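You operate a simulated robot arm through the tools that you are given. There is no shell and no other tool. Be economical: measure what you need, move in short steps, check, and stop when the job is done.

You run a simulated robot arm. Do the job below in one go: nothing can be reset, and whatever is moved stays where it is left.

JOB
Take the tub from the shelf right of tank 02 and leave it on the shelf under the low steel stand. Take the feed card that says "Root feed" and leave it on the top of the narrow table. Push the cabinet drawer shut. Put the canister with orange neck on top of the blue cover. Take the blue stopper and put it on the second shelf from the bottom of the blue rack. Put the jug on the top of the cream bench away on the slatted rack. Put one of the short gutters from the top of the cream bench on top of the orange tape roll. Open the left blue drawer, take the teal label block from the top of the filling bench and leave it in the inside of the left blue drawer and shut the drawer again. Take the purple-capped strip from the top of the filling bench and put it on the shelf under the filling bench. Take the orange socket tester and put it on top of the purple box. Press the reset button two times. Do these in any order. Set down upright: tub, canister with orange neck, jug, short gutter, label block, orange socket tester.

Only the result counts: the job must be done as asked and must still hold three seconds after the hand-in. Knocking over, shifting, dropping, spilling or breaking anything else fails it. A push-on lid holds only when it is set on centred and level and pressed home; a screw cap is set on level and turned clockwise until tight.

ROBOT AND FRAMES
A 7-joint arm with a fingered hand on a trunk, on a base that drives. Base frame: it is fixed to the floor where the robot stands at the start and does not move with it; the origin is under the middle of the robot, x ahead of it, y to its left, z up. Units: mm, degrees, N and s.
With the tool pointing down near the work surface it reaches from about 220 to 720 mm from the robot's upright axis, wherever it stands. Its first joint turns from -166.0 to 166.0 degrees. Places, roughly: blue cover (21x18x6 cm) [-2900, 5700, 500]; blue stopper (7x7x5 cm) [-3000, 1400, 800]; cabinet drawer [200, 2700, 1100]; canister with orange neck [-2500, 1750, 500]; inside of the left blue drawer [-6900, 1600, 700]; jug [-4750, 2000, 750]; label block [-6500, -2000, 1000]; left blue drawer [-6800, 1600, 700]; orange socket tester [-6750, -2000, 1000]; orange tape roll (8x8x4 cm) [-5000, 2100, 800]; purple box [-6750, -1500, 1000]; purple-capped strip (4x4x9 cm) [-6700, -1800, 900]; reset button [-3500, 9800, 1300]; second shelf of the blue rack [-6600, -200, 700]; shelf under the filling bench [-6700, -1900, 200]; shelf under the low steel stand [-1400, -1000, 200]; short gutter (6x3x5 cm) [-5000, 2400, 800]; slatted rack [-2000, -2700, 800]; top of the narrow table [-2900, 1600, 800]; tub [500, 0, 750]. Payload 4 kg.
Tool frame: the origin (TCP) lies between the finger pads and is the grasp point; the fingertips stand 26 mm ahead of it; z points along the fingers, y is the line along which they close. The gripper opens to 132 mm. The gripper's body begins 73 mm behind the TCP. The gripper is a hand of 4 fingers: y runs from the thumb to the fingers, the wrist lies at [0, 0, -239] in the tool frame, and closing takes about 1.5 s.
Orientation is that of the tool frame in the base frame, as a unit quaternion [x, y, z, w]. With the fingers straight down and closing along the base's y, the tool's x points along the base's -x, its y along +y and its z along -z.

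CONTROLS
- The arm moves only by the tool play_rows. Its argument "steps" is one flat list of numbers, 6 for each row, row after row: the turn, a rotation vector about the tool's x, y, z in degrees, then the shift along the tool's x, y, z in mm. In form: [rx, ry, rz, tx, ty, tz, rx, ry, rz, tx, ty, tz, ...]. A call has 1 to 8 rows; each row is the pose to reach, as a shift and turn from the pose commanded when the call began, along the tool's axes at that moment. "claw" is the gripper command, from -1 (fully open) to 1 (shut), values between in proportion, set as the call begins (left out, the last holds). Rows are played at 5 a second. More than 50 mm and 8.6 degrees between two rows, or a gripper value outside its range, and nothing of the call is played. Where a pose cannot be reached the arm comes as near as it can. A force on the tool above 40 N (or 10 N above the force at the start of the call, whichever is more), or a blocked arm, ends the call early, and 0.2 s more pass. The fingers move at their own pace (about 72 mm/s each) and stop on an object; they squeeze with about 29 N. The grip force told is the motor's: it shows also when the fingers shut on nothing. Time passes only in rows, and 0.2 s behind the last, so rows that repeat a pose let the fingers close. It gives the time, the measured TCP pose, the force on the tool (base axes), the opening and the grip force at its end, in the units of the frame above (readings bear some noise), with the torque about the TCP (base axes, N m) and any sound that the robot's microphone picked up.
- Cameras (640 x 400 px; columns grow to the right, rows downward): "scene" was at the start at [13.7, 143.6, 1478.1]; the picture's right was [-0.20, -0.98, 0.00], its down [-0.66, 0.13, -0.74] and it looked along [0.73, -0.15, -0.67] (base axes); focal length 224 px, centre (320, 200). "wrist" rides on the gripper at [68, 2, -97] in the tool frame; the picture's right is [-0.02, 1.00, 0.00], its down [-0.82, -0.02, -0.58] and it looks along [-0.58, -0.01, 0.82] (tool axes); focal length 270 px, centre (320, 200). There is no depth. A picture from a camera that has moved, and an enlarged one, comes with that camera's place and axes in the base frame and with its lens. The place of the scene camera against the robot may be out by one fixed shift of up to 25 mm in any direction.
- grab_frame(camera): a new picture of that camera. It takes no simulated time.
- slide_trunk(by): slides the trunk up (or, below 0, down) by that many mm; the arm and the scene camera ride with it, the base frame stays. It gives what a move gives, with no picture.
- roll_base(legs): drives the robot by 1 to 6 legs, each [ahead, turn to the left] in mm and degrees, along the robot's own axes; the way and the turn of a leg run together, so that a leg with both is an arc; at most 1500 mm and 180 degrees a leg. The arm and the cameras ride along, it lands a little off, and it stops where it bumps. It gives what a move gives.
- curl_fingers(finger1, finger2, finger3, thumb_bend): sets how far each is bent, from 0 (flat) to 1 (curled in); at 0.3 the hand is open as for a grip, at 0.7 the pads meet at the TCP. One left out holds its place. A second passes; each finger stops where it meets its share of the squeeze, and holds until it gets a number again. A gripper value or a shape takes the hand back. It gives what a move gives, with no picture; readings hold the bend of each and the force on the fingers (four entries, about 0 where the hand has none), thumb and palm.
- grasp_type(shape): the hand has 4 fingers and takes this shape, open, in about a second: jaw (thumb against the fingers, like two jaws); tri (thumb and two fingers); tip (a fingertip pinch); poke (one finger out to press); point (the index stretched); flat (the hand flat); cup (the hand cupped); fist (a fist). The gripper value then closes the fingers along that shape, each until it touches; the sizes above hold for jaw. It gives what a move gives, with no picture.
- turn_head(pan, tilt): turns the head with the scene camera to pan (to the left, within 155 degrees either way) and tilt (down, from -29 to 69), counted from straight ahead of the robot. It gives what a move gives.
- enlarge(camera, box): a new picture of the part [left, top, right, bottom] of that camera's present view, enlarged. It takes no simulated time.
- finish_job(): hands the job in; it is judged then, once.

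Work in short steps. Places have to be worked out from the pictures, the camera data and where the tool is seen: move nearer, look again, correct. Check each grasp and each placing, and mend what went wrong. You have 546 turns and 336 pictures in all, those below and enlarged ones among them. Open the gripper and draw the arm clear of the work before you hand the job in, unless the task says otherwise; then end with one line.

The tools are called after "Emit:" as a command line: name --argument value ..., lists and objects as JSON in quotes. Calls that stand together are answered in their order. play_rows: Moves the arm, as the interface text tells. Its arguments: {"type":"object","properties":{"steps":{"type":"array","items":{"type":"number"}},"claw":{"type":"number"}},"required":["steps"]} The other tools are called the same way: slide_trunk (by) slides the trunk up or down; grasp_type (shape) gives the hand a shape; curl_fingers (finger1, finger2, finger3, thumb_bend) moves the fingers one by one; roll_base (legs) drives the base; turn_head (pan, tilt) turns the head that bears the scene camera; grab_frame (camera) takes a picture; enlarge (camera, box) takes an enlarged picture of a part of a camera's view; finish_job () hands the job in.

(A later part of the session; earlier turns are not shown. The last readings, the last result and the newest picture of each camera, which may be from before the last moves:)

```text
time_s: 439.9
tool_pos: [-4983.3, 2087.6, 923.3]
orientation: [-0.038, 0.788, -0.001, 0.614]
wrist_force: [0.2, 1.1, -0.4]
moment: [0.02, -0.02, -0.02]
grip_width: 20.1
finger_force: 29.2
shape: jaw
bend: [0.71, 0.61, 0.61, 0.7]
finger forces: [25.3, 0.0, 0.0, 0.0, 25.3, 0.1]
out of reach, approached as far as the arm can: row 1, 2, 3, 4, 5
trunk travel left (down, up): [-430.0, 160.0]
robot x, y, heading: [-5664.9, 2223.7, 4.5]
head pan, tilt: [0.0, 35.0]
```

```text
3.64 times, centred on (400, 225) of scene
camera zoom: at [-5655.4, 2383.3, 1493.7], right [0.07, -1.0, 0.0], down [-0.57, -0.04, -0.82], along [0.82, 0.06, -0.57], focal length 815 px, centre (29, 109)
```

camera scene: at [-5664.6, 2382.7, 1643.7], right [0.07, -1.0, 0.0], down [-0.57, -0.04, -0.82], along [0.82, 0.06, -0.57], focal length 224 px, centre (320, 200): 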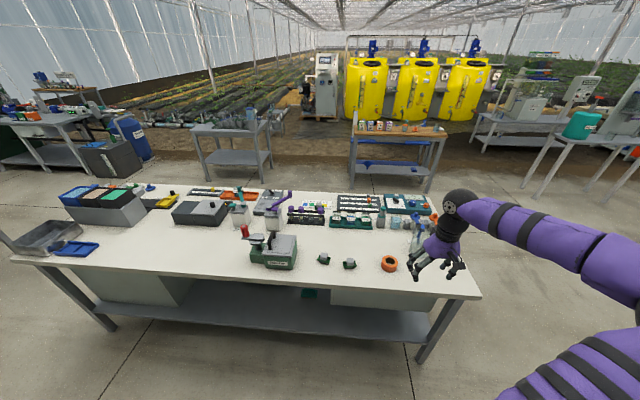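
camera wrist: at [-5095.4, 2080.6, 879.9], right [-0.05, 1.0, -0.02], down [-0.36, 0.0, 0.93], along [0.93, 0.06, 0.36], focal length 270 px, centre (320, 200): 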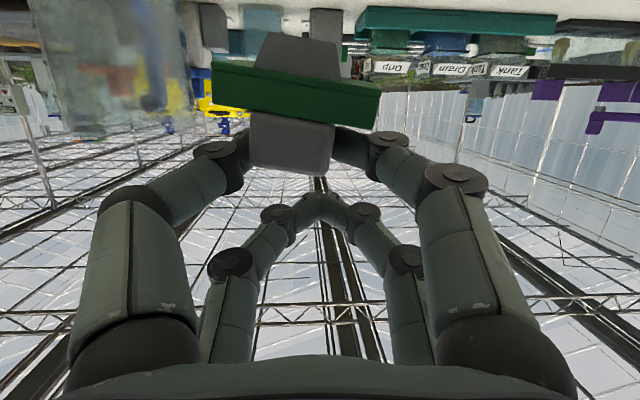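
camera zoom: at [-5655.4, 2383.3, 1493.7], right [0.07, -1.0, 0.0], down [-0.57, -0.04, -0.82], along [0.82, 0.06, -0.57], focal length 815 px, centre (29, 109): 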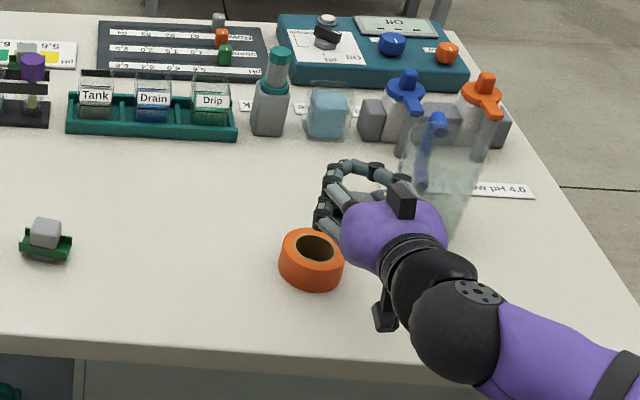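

The tool can't level at this height relative to the trunk; lower arm positions allow it. I go 28 mm down while completing the tilt.

Emit:
play_rows --steps '[0, -4, 0, 7, 0, 2, 0, -8, 0, 14, 0, 3, 0, -11, 0, 21, 0, 5, 0, -14, 0, 27, 0, 7, 0, -14, 0, 27, 0, 7]'

Emit:
grab_frame --camera "wrist"

Emit:
enlarge --camera "scene" --box '[360, 190, 440, 270]'

```text
time_s: 441.1
tool_pos: [-4983.2, 2086.5, 922.7]
orientation: [-0.037, 0.788, -0.002, 0.615]
wrist_force: [0.4, -1.0, -0.9]
moment: [0.02, 0.0, -0.03]
grip_width: 20.0
finger_force: 29.0
shape: jaw
bend: [0.71, 0.61, 0.61, 0.7]
finger forces: [25.2, 0.0, 0.1, 0.0, 25.3, 0.0]
out of reach, approached as far as the arm can: row 1, 2, 3, 4, 5
trunk travel left (down, up): [-430.0, 160.0]
robot x, y, heading: [-5668.7, 2217.7, 4.3]
head pan, tilt: [0.0, 35.0]
```

```text
128 pictures are left
camera wrist: at [-5095.4, 2080.7, 879.9], right [-0.05, 1.0, -0.02], down [-0.36, 0.0, 0.93], along [0.93, 0.06, 0.36], focal length 270 px, centre (320, 200)
```

wrist: 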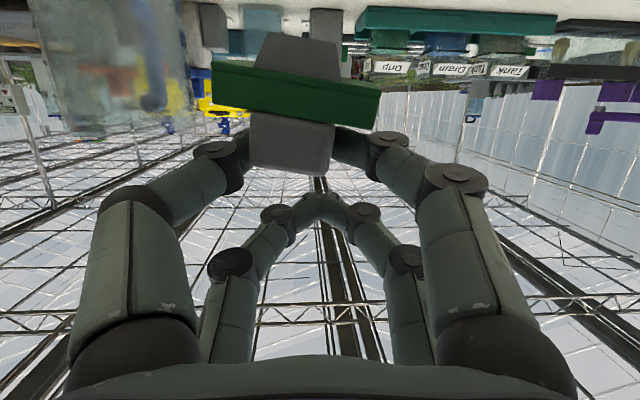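

```text
5.00 times, centred on (400, 230) of scene
camera zoom: at [-5655.4, 2383.3, 1493.7], right [0.07, -1.0, 0.0], down [-0.57, -0.04, -0.82], along [0.82, 0.06, -0.57], focal length 1120 px, centre (-80, 50)
```

zoom: 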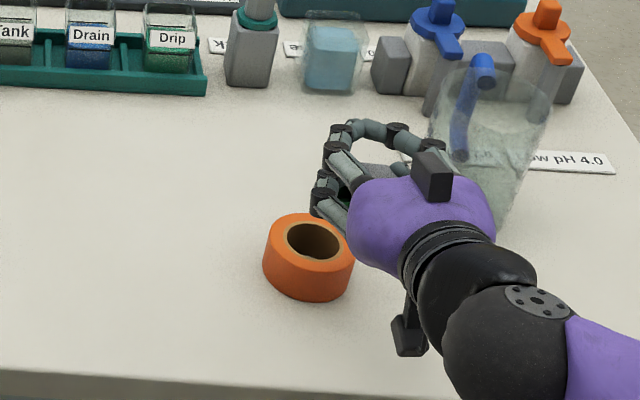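

Emit:
play_rows --steps '[0, 0, 0, 10, 10, 2, 0, 0, 0, 20, 20, 5, 0, 0, 0, 20, 20, 5]'

```text
time_s: 441.9
tool_pos: [-4985.0, 2105.9, 918.1]
orientation: [-0.038, 0.792, -0.001, 0.61]
wrist_force: [0.0, -0.2, -0.6]
moment: [0.02, -0.02, 0.01]
grip_width: 19.9
finger_force: 28.6
shape: jaw
bend: [0.71, 0.61, 0.61, 0.7]
finger forces: [25.1, 0.0, 0.0, 0.0, 25.2, 0.1]
out of reach, approached as far as the arm can: row 1, 2, 3
trunk travel left (down, up): [-430.0, 160.0]
robot x, y, heading: [-5664.5, 2222.8, 3.8]
head pan, tilt: [0.0, 35.0]
```

Lateral offset of the arm limits it. I move the arm 160 mm left, then turn the base right 14° so the roll is straight ahead.

Emit:
play_rows --steps '[0, 0, 0, -5, 40, 0, 0, 0, 0, -10, 80, 0, 0, 0, 0, -15, 120, 0, 0, 0, 0, -15, 160, 0, 0, 0, 0, -15, 160, 0]'

Emit:
roll_base --legs '[[0, -14]]'

Emit:
play_rows --steps '[0, -4, 0, 0, 0, 0, 0, -8, 0, 0, 0, 0, 0, -12, 0, 0, 0, 0, 0, -15, 0, 0, 0, 0, 0, -15, 0, 0, 0, 0]'

Emit:
grab_frame --camera "wrist"

Emit:
enlarge --camera "scene" --box '[300, 170, 420, 270]'

```text
time_s: 443.1
tool_pos: [-4991.0, 2267.8, 927.7]
orientation: [-0.038, 0.79, -0.001, 0.612]
wrist_force: [-0.7, 1.5, -1.3]
moment: [0.02, 0.05, -0.07]
grip_width: 20.3
finger_force: 28.8
shape: jaw
bend: [0.71, 0.61, 0.61, 0.7]
finger forces: [25.3, 0.1, 0.0, 0.0, 25.4, 0.0]
trunk travel left (down, up): [-430.0, 160.0]
robot x, y, heading: [-5666.1, 2219.5, 4.1]
head pan, tilt: [0.0, 35.0]
```

```text
time_s: 444.4
tool_pos: [-5001.9, 2099.4, 928.0]
orientation: [0.059, 0.788, -0.077, 0.607]
wrist_force: [0.0, 0.1, 0.2]
moment: [0.01, 0.01, -0.02]
grip_width: 20.2
finger_force: 29.6
shape: jaw
bend: [0.71, 0.61, 0.61, 0.7]
finger forces: [25.3, 0.1, 0.0, 0.0, 25.4, 0.0]
trunk travel left (down, up): [-430.0, 160.0]
robot x, y, heading: [-5665.3, 2221.4, -10.2]
head pan, tilt: [0.0, 35.0]
```

```text
time_s: 445.6
tool_pos: [-5000.2, 2099.7, 927.4]
orientation: [0.06, 0.788, -0.077, 0.607]
wrist_force: [-0.1, -0.3, -1.6]
moment: [0.0, -0.03, 0.01]
grip_width: 19.9
finger_force: 29.2
shape: jaw
bend: [0.71, 0.61, 0.61, 0.7]
finger forces: [25.4, 0.1, 0.0, 0.1, 25.4, 0.1]
out of reach, approached as far as the arm can: row 1, 2, 3, 4, 5
trunk travel left (down, up): [-430.0, 160.0]
robot x, y, heading: [-5663.8, 2221.6, -9.9]
head pan, tilt: [0.0, 35.0]
```

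```text
126 pictures are left
camera wrist: at [-5110.5, 2120.0, 885.9], right [0.19, 0.98, -0.02], down [-0.34, 0.09, 0.93], along [0.92, -0.17, 0.35], focal length 270 px, centre (320, 200)
```

wrist: 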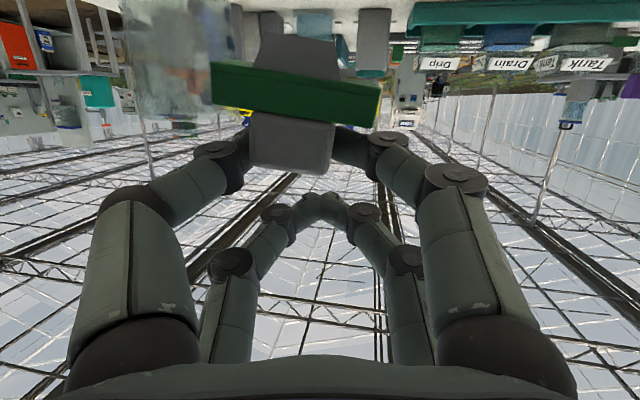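

```text
4.00 times, centred on (360, 220) of scene
camera zoom: at [-5617.9, 2374.5, 1493.7], right [-0.17, -0.98, 0.0], down [-0.56, 0.1, -0.82], along [0.81, -0.14, -0.57], focal length 896 px, centre (160, 120)
```

zoom: 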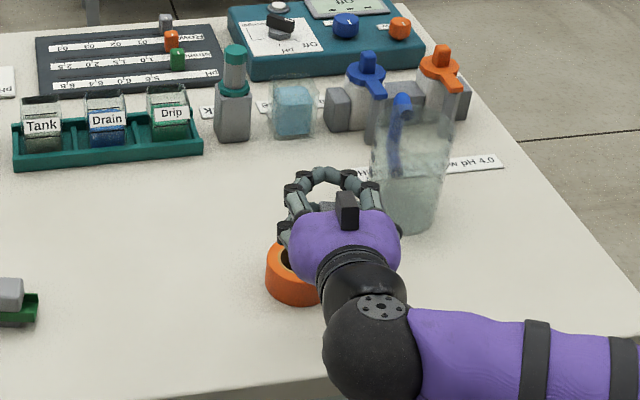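

Emit:
play_rows --steps '[0, -3, 0, 15, 0, -15, 0, -6, 0, 30, 0, -28, 0, -9, 0, 45, 0, -40, 0, -12, 0, 58, 0, -45, 0, -14, 0, 62, 0, -46, 0, -14, 0, 62, 0, -46]'

Emit:
grab_frame --camera "wrist"

```text
time_s: 447.0
tool_pos: [-5050.2, 2110.3, 982.6]
orientation: [0.054, 0.76, -0.077, 0.643]
wrist_force: [0.1, 0.2, -1.1]
moment: [0.02, -0.01, -0.01]
grip_width: 19.9
finger_force: 28.7
shape: jaw
bend: [0.71, 0.61, 0.61, 0.7]
finger forces: [25.2, 0.1, 0.0, 0.0, 25.5, 0.1]
out of reach, approached as far as the arm can: row 1, 2, 3, 4, 5, 6
trunk travel left (down, up): [-430.0, 160.0]
robot x, y, heading: [-5663.6, 2221.1, -10.1]
head pan, tilt: [0.0, 35.0]
```

```text
124 pictures are left
camera wrist: at [-5155.6, 2127.6, 931.2], right [0.19, 0.98, -0.02], down [-0.43, 0.1, 0.9], along [0.88, -0.16, 0.44], focal length 270 px, centre (320, 200)
```

wrist: 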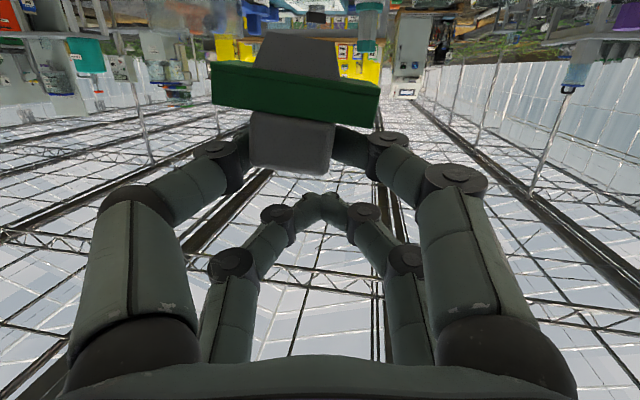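

Higher arm positions relative to the trunk permit levelling, so I finish the tilt up here and then lower with the trunk.

Emit:
play_rows --steps '[0, -3, 0, -15, 0, 0, 0, -6, 0, -35, 0, 5, 0, -9, 0, -60, 0, 10, 0, -9, 0, -70, 0, 10, 0, -9, 0, -70, 0, 10]'

Emit:
grab_frame --camera "wrist"

```text
time_s: 448.2
tool_pos: [-5036.7, 2107.6, 1065.9]
orientation: [0.049, 0.713, -0.081, 0.695]
wrist_force: [-0.3, 0.6, -0.9]
moment: [0.05, 0.03, 0.02]
grip_width: 20.1
finger_force: 29.3
shape: jaw
bend: [0.71, 0.61, 0.61, 0.7]
finger forces: [25.3, 0.1, 0.1, 0.0, 25.4, 0.1]
out of reach, approached as far as the arm can: row 1, 2, 3, 4, 5
trunk travel left (down, up): [-430.0, 160.0]
robot x, y, heading: [-5664.3, 2222.8, -10.3]
head pan, tilt: [0.0, 35.0]
```

```text
123 pictures are left
camera wrist: at [-5133.5, 2122.6, 999.5], right [0.18, 0.98, -0.02], down [-0.55, 0.12, 0.83], along [0.82, -0.14, 0.56], focal length 270 px, centre (320, 200)
```

wrist: 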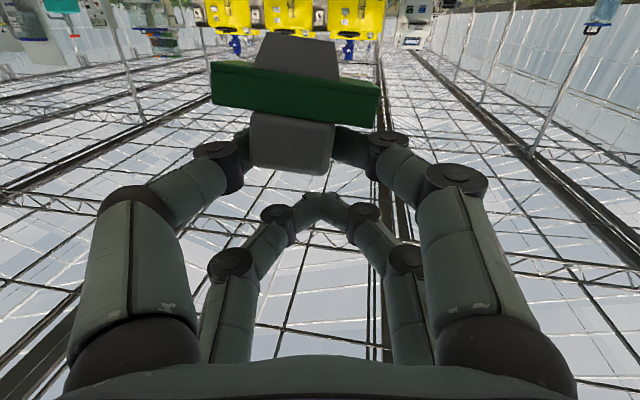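

Level now. I level the channel with an −8.5° roll, move over the roll centre (≈(−4962,2105)), and lower with the trunk.

Emit:
play_rows --steps '[0, 0, -4, 0, 4, 20, 0, 0, -8.5, 0, 8, 40, 0, 0, -8.5, 0, 11, 61, 0, 0, -8.5, 0, 11, 61]'

Emit:
slide_trunk --by -150

Emit:
grab_frame --camera "wrist"

Emit:
enlarge --camera "scene" --box '[300, 150, 420, 250]'

```text
time_s: 449.2
tool_pos: [-4972.6, 2104.1, 1080.9]
orientation: [-0.005, 0.713, -0.132, 0.688]
wrist_force: [0.2, -0.2, -0.8]
moment: [0.01, 0.03, -0.02]
grip_width: 20.4
finger_force: 28.9
shape: jaw
bend: [0.71, 0.61, 0.61, 0.7]
finger forces: [25.4, 0.0, 0.0, 0.0, 25.4, 0.0]
out of reach, approached as far as the arm can: row 1, 2, 3, 4
trunk travel left (down, up): [-430.0, 160.0]
robot x, y, heading: [-5664.4, 2218.0, -10.0]
head pan, tilt: [0.0, 35.0]
```

```text
time_s: 451.0
tool_pos: [-4974.1, 2104.8, 930.3]
orientation: [-0.004, 0.713, -0.133, 0.688]
wrist_force: [0.0, 0.1, -1.8]
moment: [-0.01, 0.02, 0.05]
grip_width: 19.9
finger_force: 29.3
shape: jaw
bend: [0.71, 0.61, 0.61, 0.7]
finger forces: [25.3, 0.1, 0.0, 0.0, 25.4, 0.0]
trunk travel left (down, up): [-280.0, 310.0]
robot x, y, heading: [-5665.8, 2225.1, -10.0]
head pan, tilt: [0.0, 35.0]
```

```text
122 pictures are left
camera wrist: at [-5073.2, 2110.5, 864.5], right [0.18, 0.97, -0.17], down [-0.53, 0.24, 0.81], along [0.83, -0.05, 0.55], focal length 270 px, centre (320, 200)
```

wrist: 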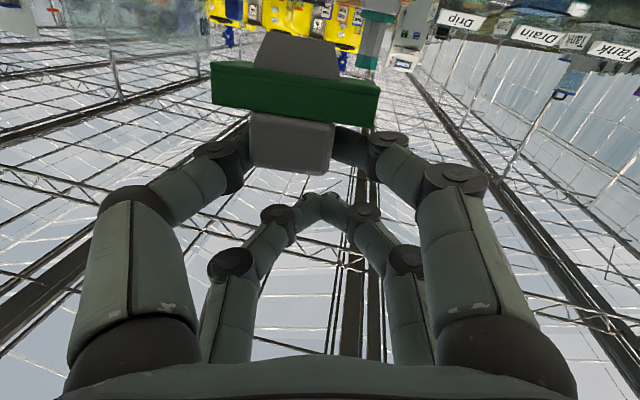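

```text
4.00 times, centred on (360, 200) of scene
camera zoom: at [-5618.0, 2374.5, 1343.7], right [-0.17, -0.98, 0.0], down [-0.56, 0.1, -0.82], along [0.81, -0.14, -0.57], focal length 896 px, centre (160, 200)
```

zoom: 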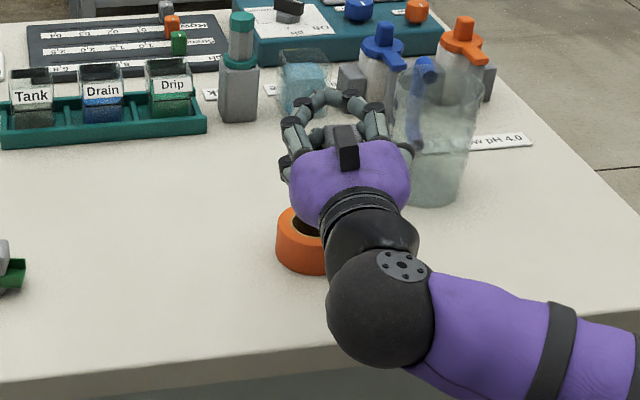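

Object is over the roll with the arm clear of the bench edge. I lower by trunk in small steps.

Emit:
slide_trunk --by -45

Emit:
enlarge --camera "scene" --box '[320, 140, 400, 220]'

Emit:
grab_frame --camera "wrist"

```text
time_s: 451.9
tool_pos: [-4975.1, 2105.1, 885.6]
orientation: [-0.004, 0.713, -0.133, 0.688]
wrist_force: [0.4, 0.2, -0.8]
moment: [0.0, 0.02, -0.01]
grip_width: 20.2
finger_force: 28.7
shape: jaw
bend: [0.71, 0.61, 0.61, 0.7]
finger forces: [25.3, 0.0, 0.0, 0.0, 25.4, 0.0]
trunk travel left (down, up): [-235.0, 355.0]
robot x, y, heading: [-5662.9, 2224.3, -9.9]
head pan, tilt: [0.0, 35.0]
```

```text
5.00 times, centred on (360, 180) of scene
camera zoom: at [-5618.0, 2374.5, 1298.7], right [-0.17, -0.98, 0.0], down [-0.56, 0.1, -0.82], along [0.81, -0.14, -0.57], focal length 1120 px, centre (120, 300)
```

zoom: 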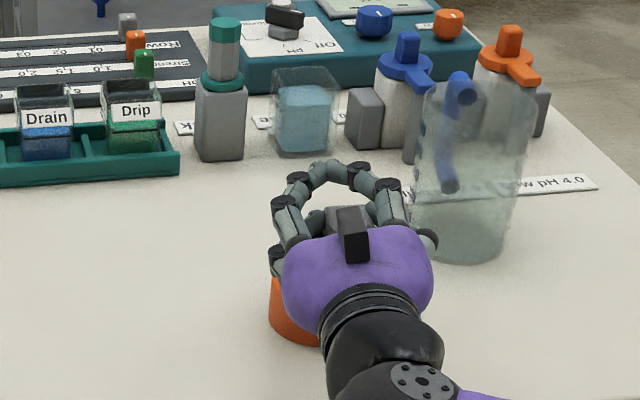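

```text
119 pictures are left
camera wrist: at [-5073.2, 2110.5, 819.5], right [0.18, 0.97, -0.17], down [-0.53, 0.24, 0.81], along [0.83, -0.05, 0.55], focal length 270 px, centre (320, 200)
```

wrist: 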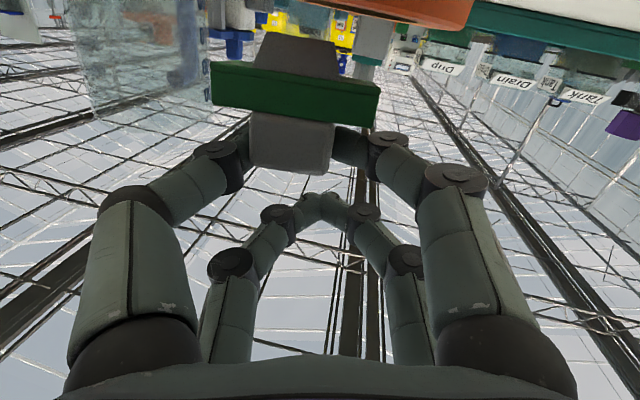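

The gutter's centre is ~18 mm short in y (x good). I shift +18 mm in y.

Emit:
play_rows --steps '[0, 0, 0, -1.5, 9, -1.6, 0, 0, 0, -3, 17.5, -3.2, 0, 0, 0, -3, 17.5, -3.2]'

Emit:
grab_frame --camera "wrist"

Emit:
enlarge --camera "scene" --box '[320, 140, 400, 220]'

```text
time_s: 452.6
tool_pos: [-4974.3, 2122.2, 886.1]
orientation: [-0.005, 0.714, -0.131, 0.688]
wrist_force: [-0.4, -0.7, -0.5]
moment: [0.03, 0.04, 0.0]
grip_width: 20.0
finger_force: 28.5
shape: jaw
bend: [0.71, 0.61, 0.61, 0.7]
finger forces: [25.4, 0.1, 0.0, 0.0, 25.5, 0.0]
trunk travel left (down, up): [-235.0, 355.0]
robot x, y, heading: [-5665.1, 2222.5, -9.9]
head pan, tilt: [0.0, 35.0]
```

```text
118 pictures are left
camera wrist: at [-5073.6, 2128.5, 819.0], right [0.18, 0.97, -0.17], down [-0.53, 0.24, 0.81], along [0.83, -0.05, 0.55], focal length 270 px, centre (320, 200)
```

wrist: 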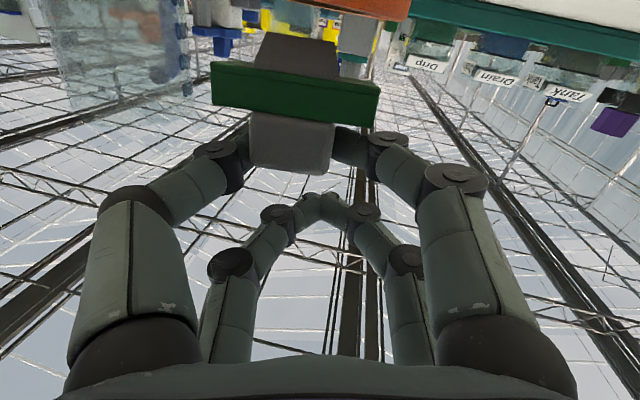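

```text
5.00 times, centred on (360, 180) of scene
camera zoom: at [-5618.0, 2374.5, 1298.7], right [-0.17, -0.98, 0.0], down [-0.56, 0.1, -0.82], along [0.81, -0.14, -0.57], focal length 1120 px, centre (120, 300)
```

zoom: 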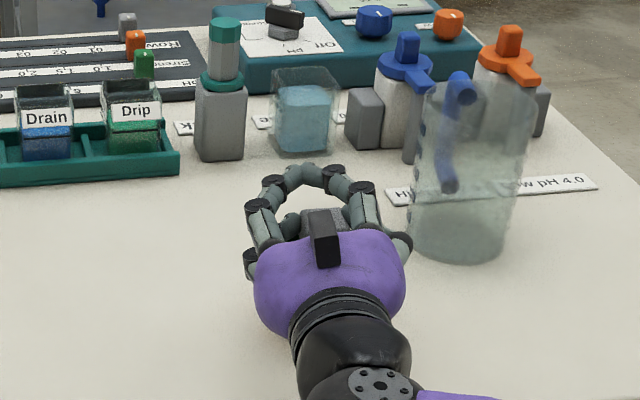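

Aligned with the roll's centre now. I lower further.

Emit:
slide_trunk --by -14

Emit:
slide_trunk --by -6

Emit:
grab_frame --camera "wrist"

```text
time_s: 453.3
tool_pos: [-4974.7, 2120.6, 871.0]
orientation: [-0.005, 0.713, -0.132, 0.688]
wrist_force: [-0.6, -0.7, -0.5]
moment: [0.04, 0.01, -0.02]
grip_width: 19.9
finger_force: 28.8
shape: jaw
bend: [0.71, 0.61, 0.61, 0.7]
finger forces: [25.4, 0.0, 0.0, 0.0, 25.3, 0.0]
trunk travel left (down, up): [-221.0, 369.0]
robot x, y, heading: [-5667.0, 2223.1, -10.1]
head pan, tilt: [0.0, 35.0]
```

```text
time_s: 453.8
tool_pos: [-4975.2, 2122.5, 864.8]
orientation: [-0.004, 0.713, -0.133, 0.688]
wrist_force: [-0.1, -0.5, 1.6]
moment: [0.01, 0.1, -0.01]
grip_width: 20.2
finger_force: 29.0
shape: jaw
bend: [0.71, 0.61, 0.61, 0.7]
finger forces: [25.4, 0.1, 0.1, 0.1, 25.8, 0.0]
trunk travel left (down, up): [-215.0, 375.0]
robot x, y, heading: [-5662.8, 2222.9, -9.9]
head pan, tilt: [0.0, 35.0]
```

```text
116 pictures are left
camera wrist: at [-5073.6, 2128.3, 799.4], right [0.18, 0.97, -0.17], down [-0.53, 0.24, 0.81], along [0.83, -0.05, 0.55], focal length 270 px, centre (320, 200)
```

wrist: 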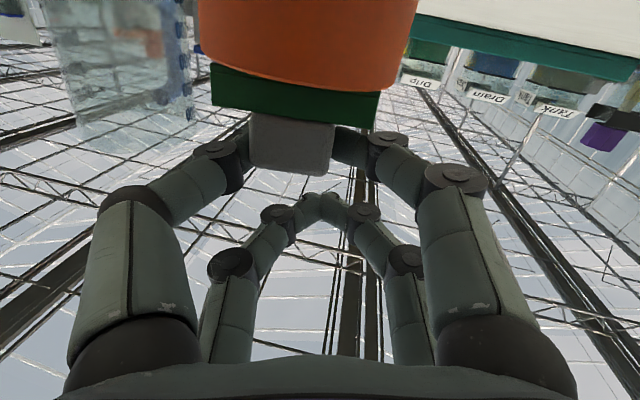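

The foot is entering the hole and the channel is nearly on the ring. I shift 4 mm more in y and lower until it rests.

Emit:
play_rows --steps '[0, 0, 0, -0.7, 4, -0.7, 0, 0, 0, -0.7, 4, -0.7]'

Emit:
slide_trunk --by -3

Emit:
grab_frame --camera "wrist"

```text
time_s: 454.4
tool_pos: [-4975.6, 2127.3, 864.7]
orientation: [-0.005, 0.713, -0.132, 0.688]
wrist_force: [-0.4, -0.7, 3.9]
moment: [0.01, 0.29, 0.02]
grip_width: 20.0
finger_force: 28.8
shape: jaw
bend: [0.71, 0.61, 0.61, 0.7]
finger forces: [25.4, 0.1, 0.0, 0.1, 26.1, 0.1]
trunk travel left (down, up): [-215.0, 375.0]
robot x, y, heading: [-5664.1, 2223.5, -10.0]
head pan, tilt: [0.0, 35.0]
```

```text
time_s: 454.9
tool_pos: [-4977.0, 2126.0, 865.9]
orientation: [-0.004, 0.711, -0.133, 0.69]
wrist_force: [-2.8, -1.1, 22.4]
moment: [0.08, 2.5, 0.09]
grip_width: 20.0
finger_force: 28.9
shape: jaw
bend: [0.71, 0.61, 0.61, 0.7]
finger forces: [25.6, 0.1, 0.0, 0.1, 26.0, 0.1]
trunk travel left (down, up): [-212.0, 378.0]
robot x, y, heading: [-5661.3, 2221.1, -10.4]
head pan, tilt: [0.0, 35.0]
```

```text
115 pictures are left
camera wrist: at [-5074.8, 2132.1, 798.7], right [0.18, 0.97, -0.17], down [-0.53, 0.24, 0.81], along [0.83, -0.05, 0.56], focal length 270 px, centre (320, 200)
```

wrist: 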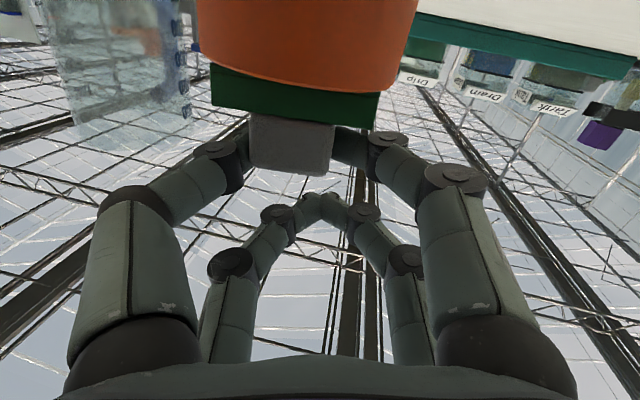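

The camera housing just touches the bench, with the channel ~2 mm above the ring and the foot inside the hole. I unload slightly and open gently.

Emit:
slide_trunk --by 2

Emit:
play_rows --steps '[0, 0, 0, 0, 0, 0, 0, 0, 0, 0, 0, 0, 0, 0, 0, 0, 0, 0, 0, 0, 0, 0, 0, 0]' --claw 0.3

Emit:
grab_frame --camera "wrist"

```text
time_s: 455.5
tool_pos: [-4975.1, 2125.9, 864.1]
orientation: [-0.005, 0.713, -0.132, 0.689]
wrist_force: [-1.8, -0.6, 18.2]
moment: [0.08, 1.97, 0.07]
grip_width: 20.2
finger_force: 29.4
shape: jaw
bend: [0.71, 0.61, 0.61, 0.7]
finger forces: [25.7, 0.1, 0.0, 0.1, 26.1, 0.1]
trunk travel left (down, up): [-214.0, 376.0]
robot x, y, heading: [-5664.2, 2222.1, -10.0]
head pan, tilt: [0.0, 35.0]
```

```text
time_s: 456.5
tool_pos: [-4976.0, 2125.6, 865.1]
orientation: [-0.004, 0.713, -0.133, 0.688]
wrist_force: [-4.0, -0.7, 17.4]
moment: [0.04, 2.25, 0.13]
grip_width: 45.5
finger_force: 0.1
shape: jaw
bend: [0.74, 0.74, 0.74, 0.7]
finger forces: [0.0, 0.0, 0.0, 0.0, 0.1, 0.1]
trunk travel left (down, up): [-214.0, 376.0]
robot x, y, heading: [-5663.0, 2219.2, -10.1]
head pan, tilt: [0.0, 35.0]
```

```text
114 pictures are left
camera wrist: at [-5074.9, 2132.1, 798.6], right [0.18, 0.97, -0.17], down [-0.53, 0.24, 0.81], along [0.83, -0.05, 0.56], focal length 270 px, centre (320, 200)
```

wrist: 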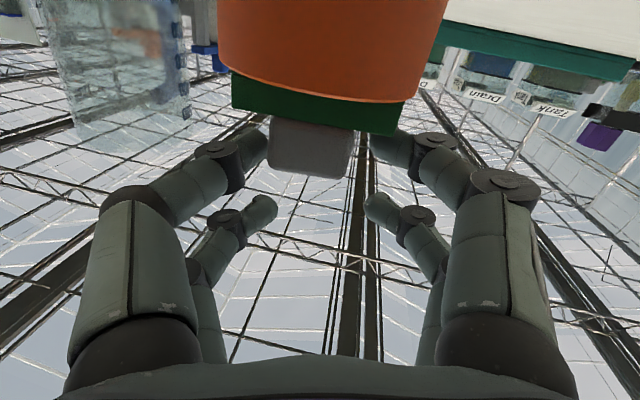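

The gutter now sits upright across the roll. I raise 4 mm, and back straight out.

Emit:
slide_trunk --by 4

Emit:
play_rows --steps '[0, 0, 0, 0, 0, 0, 0, 0, 0, 0, 0, -15, 0, 0, 0, 0, 0, -35, 0, 0, 0, 0, 0, -60]' --claw 0.15

Emit:
roll_base --legs '[[-200, 0]]'

Emit:
grab_frame --camera "scene"

Emit:
enlarge --camera "scene" --box '[320, 140, 420, 240]'

```text
time_s: 457.0
tool_pos: [-4974.1, 2127.5, 865.4]
orientation: [-0.005, 0.714, -0.132, 0.687]
wrist_force: [-0.1, 0.8, -0.3]
moment: [0.0, 0.02, -0.03]
grip_width: 45.6
finger_force: 0.0
shape: jaw
bend: [0.74, 0.74, 0.74, 0.7]
finger forces: [0.0, 0.0, 0.1, 0.0, 0.0, 0.0]
trunk travel left (down, up): [-218.0, 372.0]
robot x, y, heading: [-5662.0, 2219.9, -10.2]
head pan, tilt: [0.0, 35.0]
```

```text
time_s: 458.0
tool_pos: [-5034.5, 2134.7, 868.9]
orientation: [-0.004, 0.714, -0.133, 0.688]
wrist_force: [0.6, 0.1, -0.5]
moment: [0.0, 0.04, 0.0]
grip_width: 55.4
finger_force: 0.0
shape: jaw
bend: [0.73, 0.73, 0.73, 0.7]
finger forces: [0.0, 0.0, 0.1, 0.0, 0.0, 0.0]
trunk travel left (down, up): [-218.0, 372.0]
robot x, y, heading: [-5664.9, 2221.3, -9.9]
head pan, tilt: [0.0, 35.0]
```

```text
time_s: 459.6
tool_pos: [-5228.2, 2166.8, 868.1]
orientation: [-0.002, 0.713, -0.134, 0.688]
wrist_force: [-0.9, 0.5, 0.3]
moment: [-0.01, 0.02, -0.02]
grip_width: 55.3
finger_force: 0.0
shape: jaw
bend: [0.73, 0.73, 0.73, 0.7]
finger forces: [0.0, 0.0, 0.0, 0.1, 0.0, 0.1]
trunk travel left (down, up): [-218.0, 372.0]
robot x, y, heading: [-5856.7, 2258.5, -10.6]
head pan, tilt: [0.0, 35.0]
```

```text
113 pictures are left
camera scene: at [-5811.6, 2409.2, 1281.7], right [-0.18, -0.98, 0.0], down [-0.56, 0.1, -0.82], along [0.81, -0.15, -0.57], focal length 224 px, centre (320, 200)
```

scene: 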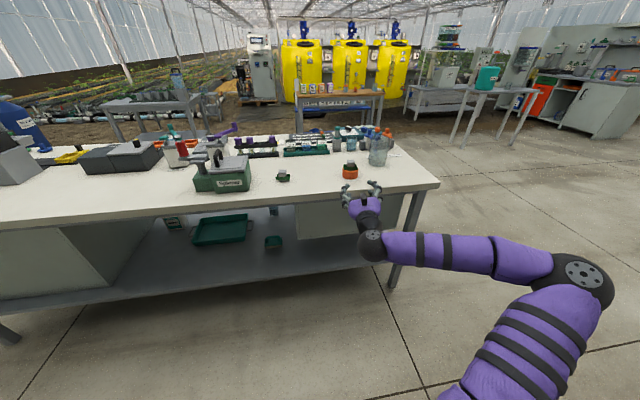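

```text
4.00 times, centred on (370, 190) of scene
camera zoom: at [-5811.6, 2409.2, 1281.7], right [-0.18, -0.98, 0.0], down [-0.56, 0.1, -0.82], along [0.81, -0.15, -0.57], focal length 896 px, centre (120, 240)
```

zoom: 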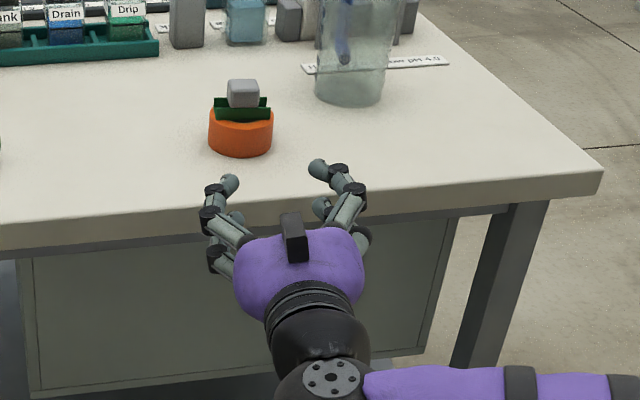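

The gutter stands upright on the tape roll. Next the jug at about (−4885,1937): I drive to face it with the tool level and unroll the wrist.

Emit:
roll_base --legs '[[0, -52], [300, 0], [0, 62.9]]'

Emit:
play_rows --steps '[0, 0, 4.5, 0, 0, 0, 0, 0, 9, 0, 0, 0, 0, 0, 9, 0, 0, 0]' --claw -1

Emit:
grab_frame --camera "scene"

Emit:
grab_frame --camera "wrist"

```text
time_s: 467.1
tool_pos: [-5081.4, 2026.7, 868.2]
orientation: [-0.069, 0.71, -0.07, 0.697]
wrist_force: [-0.4, -0.8, -0.4]
moment: [0.01, 0.04, 0.04]
grip_width: 55.7
finger_force: 0.0
shape: jaw
bend: [0.73, 0.73, 0.73, 0.7]
finger forces: [0.0, 0.0, 0.0, 0.0, 0.1, 0.0]
trunk travel left (down, up): [-218.0, 372.0]
robot x, y, heading: [-5718.3, 1992.8, 0.4]
head pan, tilt: [0.0, 35.0]
```

```text
time_s: 467.9
tool_pos: [-5081.3, 2028.1, 869.1]
orientation: [-0.013, 0.713, -0.014, 0.701]
wrist_force: [-0.5, -0.4, 0.1]
moment: [0.01, -0.01, 0.0]
grip_width: 131.8
finger_force: 0.0
shape: jaw
bend: [0.3, 0.3, 0.3, 0.3]
finger forces: [0.1, 0.0, 0.0, 0.0, 0.0, 0.0]
trunk travel left (down, up): [-218.0, 372.0]
robot x, y, heading: [-5716.5, 1996.3, 0.4]
head pan, tilt: [0.0, 35.0]
```

```text
111 pictures are left
camera scene: at [-5698.2, 2158.2, 1281.7], right [0.01, -1.0, 0.0], down [-0.57, -0.01, -0.82], along [0.82, 0.01, -0.57], focal length 224 px, centre (320, 200)
```

scene: 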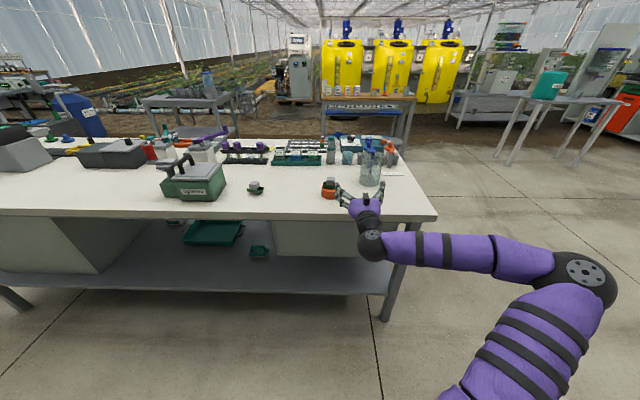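

```text
110 pictures are left
camera wrist: at [-5179.9, 2026.2, 801.5], right [0.0, 1.0, -0.01], down [-0.56, 0.01, 0.83], along [0.83, 0.01, 0.56], focal length 270 px, centre (320, 200)
```

wrist: 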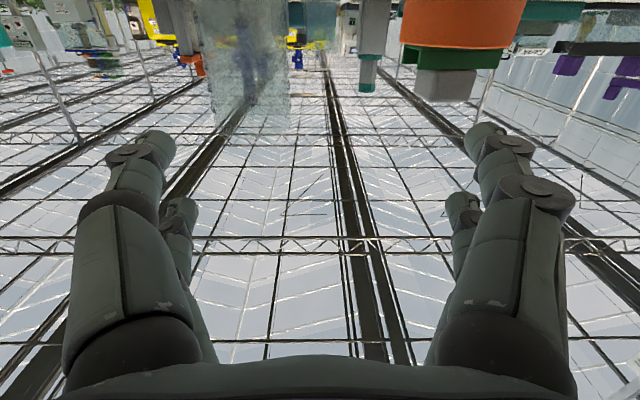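

Jug centre ≈(−4900,1953), ~88 mm wide, top ≈900+. I shift laterally, raise a bit, and roll forward.

Emit:
play_rows --steps '[0, 0, 0, 0, -38, 0, 0, 0, 0, 0, -76, 0, 0, 0, 0, 0, -76, 0]'

Emit:
slide_trunk --by 12

Emit:
roll_base --legs '[[90, 0]]'

Emit:
grab_frame --camera "wrist"

Emit:
enlarge --camera "scene" --box '[310, 110, 450, 230]'

```text
time_s: 468.7
tool_pos: [-5082.6, 1951.2, 872.0]
orientation: [-0.014, 0.713, -0.014, 0.701]
wrist_force: [-1.0, -0.6, -0.4]
moment: [0.02, 0.0, 0.02]
grip_width: 131.6
finger_force: 0.0
shape: jaw
bend: [0.3, 0.3, 0.3, 0.3]
finger forces: [0.0, 0.0, 0.0, 0.0, 0.0, 0.0]
trunk travel left (down, up): [-218.0, 372.0]
robot x, y, heading: [-5714.1, 1999.5, 0.6]
head pan, tilt: [0.0, 35.0]
```

```text
time_s: 469.3
tool_pos: [-5081.6, 1951.2, 885.6]
orientation: [-0.014, 0.714, -0.014, 0.7]
wrist_force: [-0.8, -0.7, -0.2]
moment: [-0.02, -0.02, 0.02]
grip_width: 132.3
finger_force: 0.1
shape: jaw
bend: [0.3, 0.3, 0.3, 0.3]
finger forces: [0.1, 0.0, 0.1, 0.0, 0.0, 0.0]
trunk travel left (down, up): [-230.0, 360.0]
robot x, y, heading: [-5716.0, 1998.5, 0.7]
head pan, tilt: [0.0, 35.0]
```

```text
time_s: 470.4
tool_pos: [-4991.4, 1950.9, 884.2]
orientation: [-0.014, 0.714, -0.015, 0.7]
wrist_force: [0.3, 0.3, -0.3]
moment: [0.04, 0.0, -0.02]
grip_width: 131.8
finger_force: 0.1
shape: jaw
bend: [0.3, 0.3, 0.3, 0.3]
finger forces: [0.0, 0.1, 0.1, 0.0, 0.1, 0.1]
trunk travel left (down, up): [-230.0, 360.0]
robot x, y, heading: [-5627.5, 1999.4, 0.5]
head pan, tilt: [0.0, 35.0]
```

```text
109 pictures are left
camera wrist: at [-5090.7, 1950.6, 817.2], right [0.0, 1.0, -0.01], down [-0.56, 0.01, 0.83], along [0.83, 0.01, 0.56], focal length 270 px, centre (320, 200)
```

wrist: 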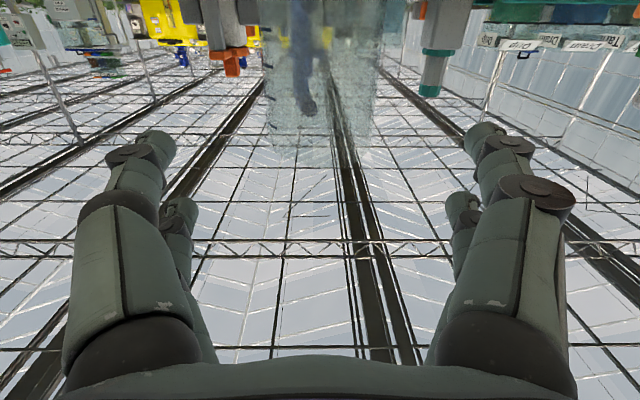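

```text
3.33 times, centred on (380, 170) of scene
camera zoom: at [-5608.1, 2158.9, 1293.7], right [0.01, -1.0, 0.0], down [-0.57, 0.0, -0.82], along [0.82, 0.01, -0.57], focal length 747 px, centre (120, 300)
```

zoom: 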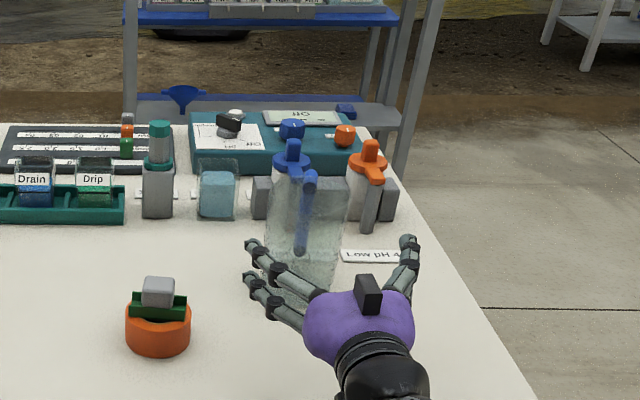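

Jug is centred between the fingers. I advance 85 mm.

Emit:
roll_base --legs '[[85, 0]]'

Emit:
grab_frame --camera "wrist"

Emit:
enlarge --camera "scene" --box '[310, 110, 450, 230]'

```text
time_s: 471.5
tool_pos: [-4906.6, 1951.4, 883.1]
orientation: [-0.013, 0.713, -0.015, 0.7]
wrist_force: [-0.7, 1.0, 0.6]
moment: [0.0, -0.01, 0.03]
grip_width: 131.8
finger_force: 0.0
shape: jaw
bend: [0.3, 0.3, 0.3, 0.3]
finger forces: [0.0, 0.0, 0.0, 0.0, 0.0, 0.0]
trunk travel left (down, up): [-230.0, 360.0]
robot x, y, heading: [-5543.8, 2000.2, 0.3]
head pan, tilt: [0.0, 35.0]
```

```text
107 pictures are left
camera wrist: at [-5006.1, 1951.7, 817.2], right [0.0, 1.0, -0.01], down [-0.56, 0.01, 0.83], along [0.83, 0.01, 0.56], focal length 270 px, centre (320, 200)
```

wrist: 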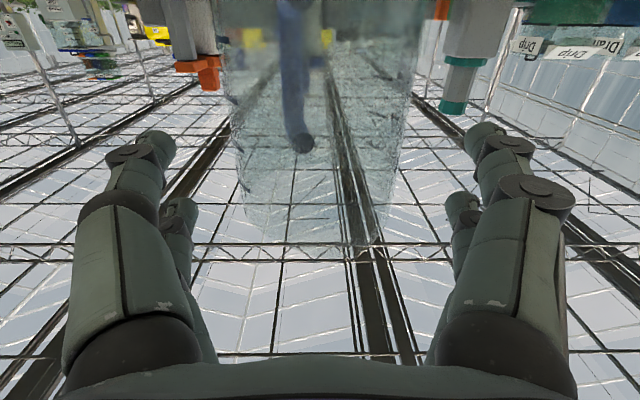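

```text
3.33 times, centred on (380, 170) of scene
camera zoom: at [-5523.6, 2159.7, 1293.7], right [0.01, -1.0, 0.0], down [-0.57, -0.01, -0.82], along [0.82, 0.01, -0.57], focal length 747 px, centre (120, 300)
```

zoom: 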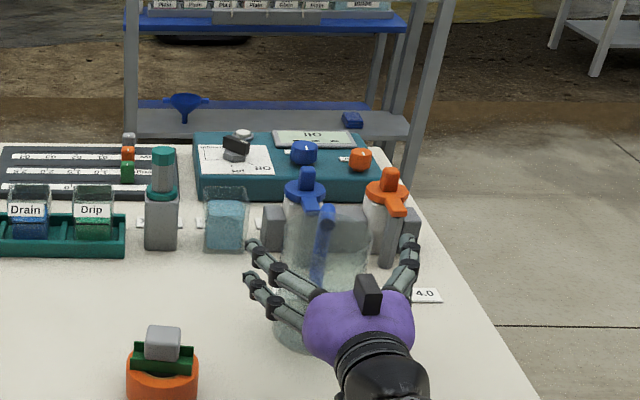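

I advance another 30 mm to centre the pads on the jug, then close.

Emit:
roll_base --legs '[[30, 0]]'

Emit:
play_rows --steps '[0, 0, 0, 0, 0, 0, 0, 0, 0, 0, 0, 0, 0, 0, 0, 0, 0, 0, 0, 0, 0, 0, 0, 0, 0, 0, 0, 0, 0, 0, 0, 0, 0, 0, 0, 0, 0, 0, 0, 0, 0, 0]' --claw 1

Emit:
grab_frame --camera "wrist"

```text
time_s: 472.4
tool_pos: [-4877.6, 1953.8, 884.0]
orientation: [-0.014, 0.714, -0.014, 0.7]
wrist_force: [-0.1, 0.4, 0.3]
moment: [0.0, 0.01, 0.01]
grip_width: 132.0
finger_force: 0.1
shape: jaw
bend: [0.3, 0.3, 0.3, 0.3]
finger forces: [0.1, 0.1, 0.0, 0.1, 0.0, 0.0]
trunk travel left (down, up): [-230.0, 360.0]
robot x, y, heading: [-5510.3, 2000.9, 0.5]
head pan, tilt: [0.0, 35.0]
```

```text
time_s: 473.9
tool_pos: [-4876.9, 1953.7, 884.0]
orientation: [-0.015, 0.713, -0.014, 0.7]
wrist_force: [0.1, 0.9, 0.9]
moment: [0.03, 0.01, 0.02]
grip_width: 71.4
finger_force: 28.8
shape: jaw
bend: [0.72, 0.73, 0.72, 0.7]
finger forces: [24.3, 24.2, 26.3, 0.1, 27.1, 0.0]
trunk travel left (down, up): [-230.0, 360.0]
robot x, y, heading: [-5512.7, 1999.0, 0.5]
head pan, tilt: [0.0, 35.0]
```

```text
105 pictures are left
camera wrist: at [-4975.7, 1952.3, 817.2], right [0.0, 1.0, -0.01], down [-0.56, 0.01, 0.83], along [0.83, 0.01, 0.56], focal length 270 px, centre (320, 200)
```

wrist: 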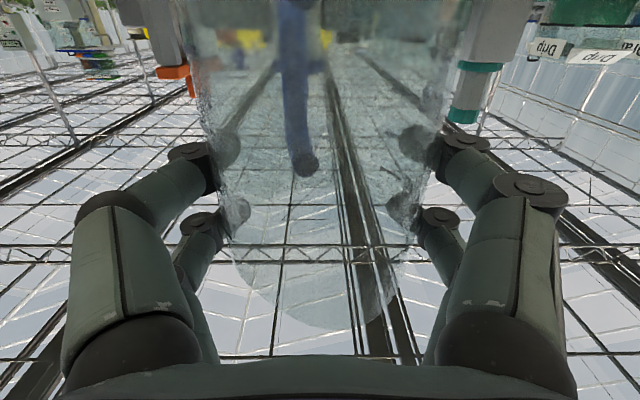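

All digits hold the jug. I lift by trunk and back away from the bench.

Emit:
slide_trunk --by 40

Emit:
slide_trunk --by 120

Emit:
roll_base --legs '[[-350, 0]]'

Emit:
grab_frame --camera "scene"

```text
time_s: 474.8
tool_pos: [-4876.4, 1953.0, 923.3]
orientation: [-0.015, 0.714, -0.014, 0.7]
wrist_force: [-0.2, -1.1, -0.8]
moment: [-0.02, -0.01, 0.0]
grip_width: 71.1
finger_force: 29.0
shape: jaw
bend: [0.72, 0.73, 0.72, 0.7]
finger forces: [24.0, 24.2, 26.4, 0.0, 27.2, 0.0]
trunk travel left (down, up): [-270.0, 320.0]
robot x, y, heading: [-5511.0, 2001.7, 0.3]
head pan, tilt: [0.0, 35.0]
```

```text
time_s: 476.3
tool_pos: [-4877.9, 1954.2, 1044.4]
orientation: [-0.015, 0.714, -0.014, 0.7]
wrist_force: [-0.7, -0.9, -0.1]
moment: [-0.03, 0.01, -0.01]
grip_width: 71.2
finger_force: 29.2
shape: jaw
bend: [0.72, 0.73, 0.72, 0.7]
finger forces: [24.1, 24.2, 26.4, 0.0, 27.2, 0.0]
trunk travel left (down, up): [-390.0, 200.0]
robot x, y, heading: [-5512.1, 1997.0, 0.6]
head pan, tilt: [0.0, 35.0]
```

```text
time_s: 478.6
tool_pos: [-5239.1, 1951.1, 1044.0]
orientation: [-0.014, 0.713, -0.014, 0.7]
wrist_force: [0.7, -0.2, -1.2]
moment: [-0.01, 0.02, -0.02]
grip_width: 71.5
finger_force: 28.7
shape: jaw
bend: [0.72, 0.73, 0.72, 0.7]
finger forces: [24.2, 24.1, 26.4, 0.1, 27.2, 0.0]
trunk travel left (down, up): [-390.0, 200.0]
robot x, y, heading: [-5875.3, 1996.6, 0.7]
head pan, tilt: [0.0, 35.0]
```

```text
104 pictures are left
camera scene: at [-5855.3, 2156.4, 1453.7], right [0.01, -1.0, 0.0], down [-0.57, -0.01, -0.82], along [0.82, 0.01, -0.57], focal length 224 px, centre (320, 200)
```

scene: 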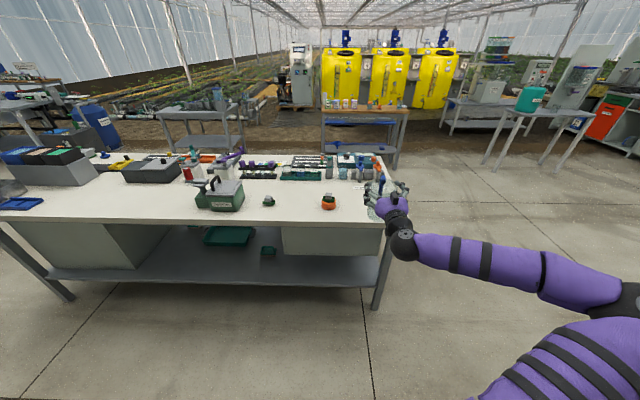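

Jug is held upright. I drive toward the slatted rack area and look.

Emit:
roll_base --legs '[[0, -58], [1460, 0], [1460, 0], [1400, 0], [0, 22]]'

Emit:
turn_head --pan 0 --tilt 18

Emit:
grab_frame --camera "scene"

```text
time_s: 503.6
tool_pos: [-3041.4, -2094.1, 1044.8]
orientation: [0.199, 0.686, -0.222, 0.664]
wrist_force: [-0.1, -0.1, -0.7]
moment: [0.01, 0.01, 0.02]
grip_width: 71.4
finger_force: 29.1
shape: jaw
bend: [0.72, 0.73, 0.72, 0.7]
finger forces: [24.3, 24.1, 26.5, 0.1, 27.1, 0.1]
trunk travel left (down, up): [-390.0, 200.0]
robot x, y, heading: [-3537.0, -1695.5, -34.2]
head pan, tilt: [0.0, 35.0]
```

```text
time_s: 504.4
tool_pos: [-3040.0, -2093.4, 1042.3]
orientation: [0.199, 0.685, -0.221, 0.665]
wrist_force: [-0.5, -0.5, -1.2]
moment: [-0.01, -0.02, 0.0]
grip_width: 71.1
finger_force: 29.1
shape: jaw
bend: [0.72, 0.73, 0.72, 0.7]
finger forces: [24.3, 24.2, 26.5, 0.0, 27.1, 0.1]
trunk travel left (down, up): [-390.0, 200.0]
robot x, y, heading: [-3539.9, -1693.4, -34.0]
head pan, tilt: [0.0, 18.0]
```

```text
103 pictures are left
camera scene: at [-3431.5, -1580.0, 1480.8], right [-0.56, -0.83, 0.0], down [-0.26, 0.17, -0.95], along [0.79, -0.53, -0.31], focal length 224 px, centre (320, 200)
```

scene: 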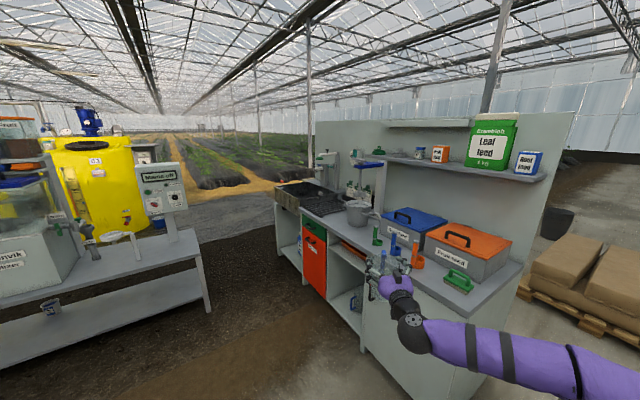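

Emit:
enlarge --camera "scene" --box '[260, 140, 440, 260]'

```text
3.33 times, centred on (350, 200) of scene
camera zoom: at [-3431.5, -1580.0, 1480.8], right [-0.56, -0.83, 0.0], down [-0.26, 0.17, -0.95], along [0.79, -0.53, -0.31], focal length 747 px, centre (220, 200)
```

zoom: 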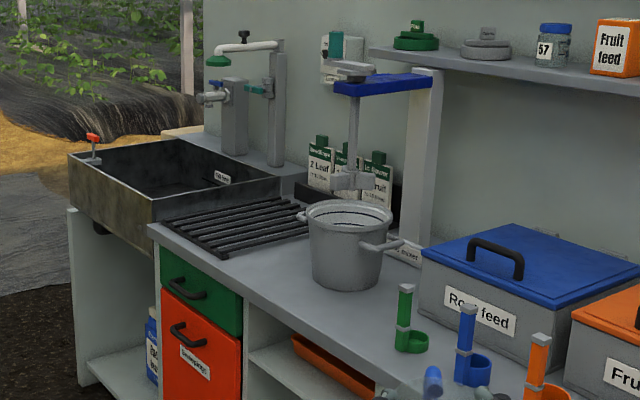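

The slatted rack is the black slatted drainer at ≈(−1990,−2600), counter front y≈−2400. I drive to stand in front of it facing −y.

Emit:
roll_base --legs '[[0, 30.5], [784, 0], [784, 0], [0, -86.5]]'

Emit:
turn_head --pan 0 --tilt 35

Emit:
grab_frame --camera "scene"

```text
time_s: 518.2
tool_pos: [-2033.7, -2398.7, 1043.1]
orientation: [-0.503, -0.506, 0.513, -0.477]
wrist_force: [-0.9, 0.3, -0.5]
moment: [0.02, 0.01, 0.01]
grip_width: 71.1
finger_force: 28.7
shape: jaw
bend: [0.72, 0.73, 0.72, 0.7]
finger forces: [24.2, 24.1, 26.4, 0.0, 27.1, 0.0]
trunk travel left (down, up): [-390.0, 200.0]
robot x, y, heading: [-1968.5, -1768.1, -91.3]
head pan, tilt: [0.0, 18.0]
```

```text
time_s: 519.0
tool_pos: [-2033.6, -2396.7, 1044.2]
orientation: [-0.503, -0.506, 0.513, -0.476]
wrist_force: [1.0, 0.0, -0.4]
moment: [0.01, 0.0, -0.02]
grip_width: 71.3
finger_force: 29.1
shape: jaw
bend: [0.72, 0.73, 0.72, 0.7]
finger forces: [24.2, 24.1, 26.4, 0.1, 27.1, 0.0]
trunk travel left (down, up): [-390.0, 200.0]
robot x, y, heading: [-1970.2, -1766.0, -91.4]
head pan, tilt: [0.0, 35.0]
```

```text
101 pictures are left
camera scene: at [-1824.0, -1788.8, 1453.8], right [-1.0, 0.02, 0.0], down [0.01, 0.57, -0.82], along [-0.02, -0.82, -0.57], focal length 224 px, centre (320, 200)
```

scene: 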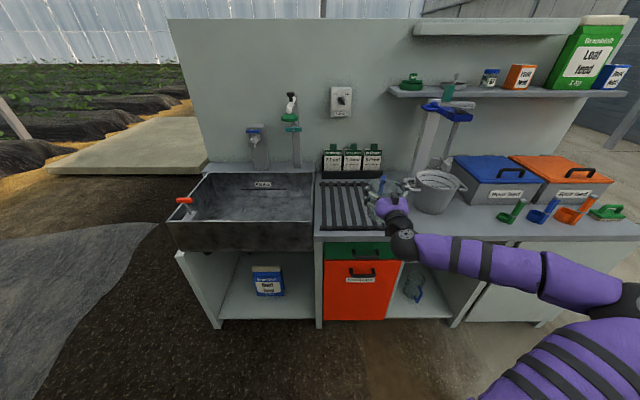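

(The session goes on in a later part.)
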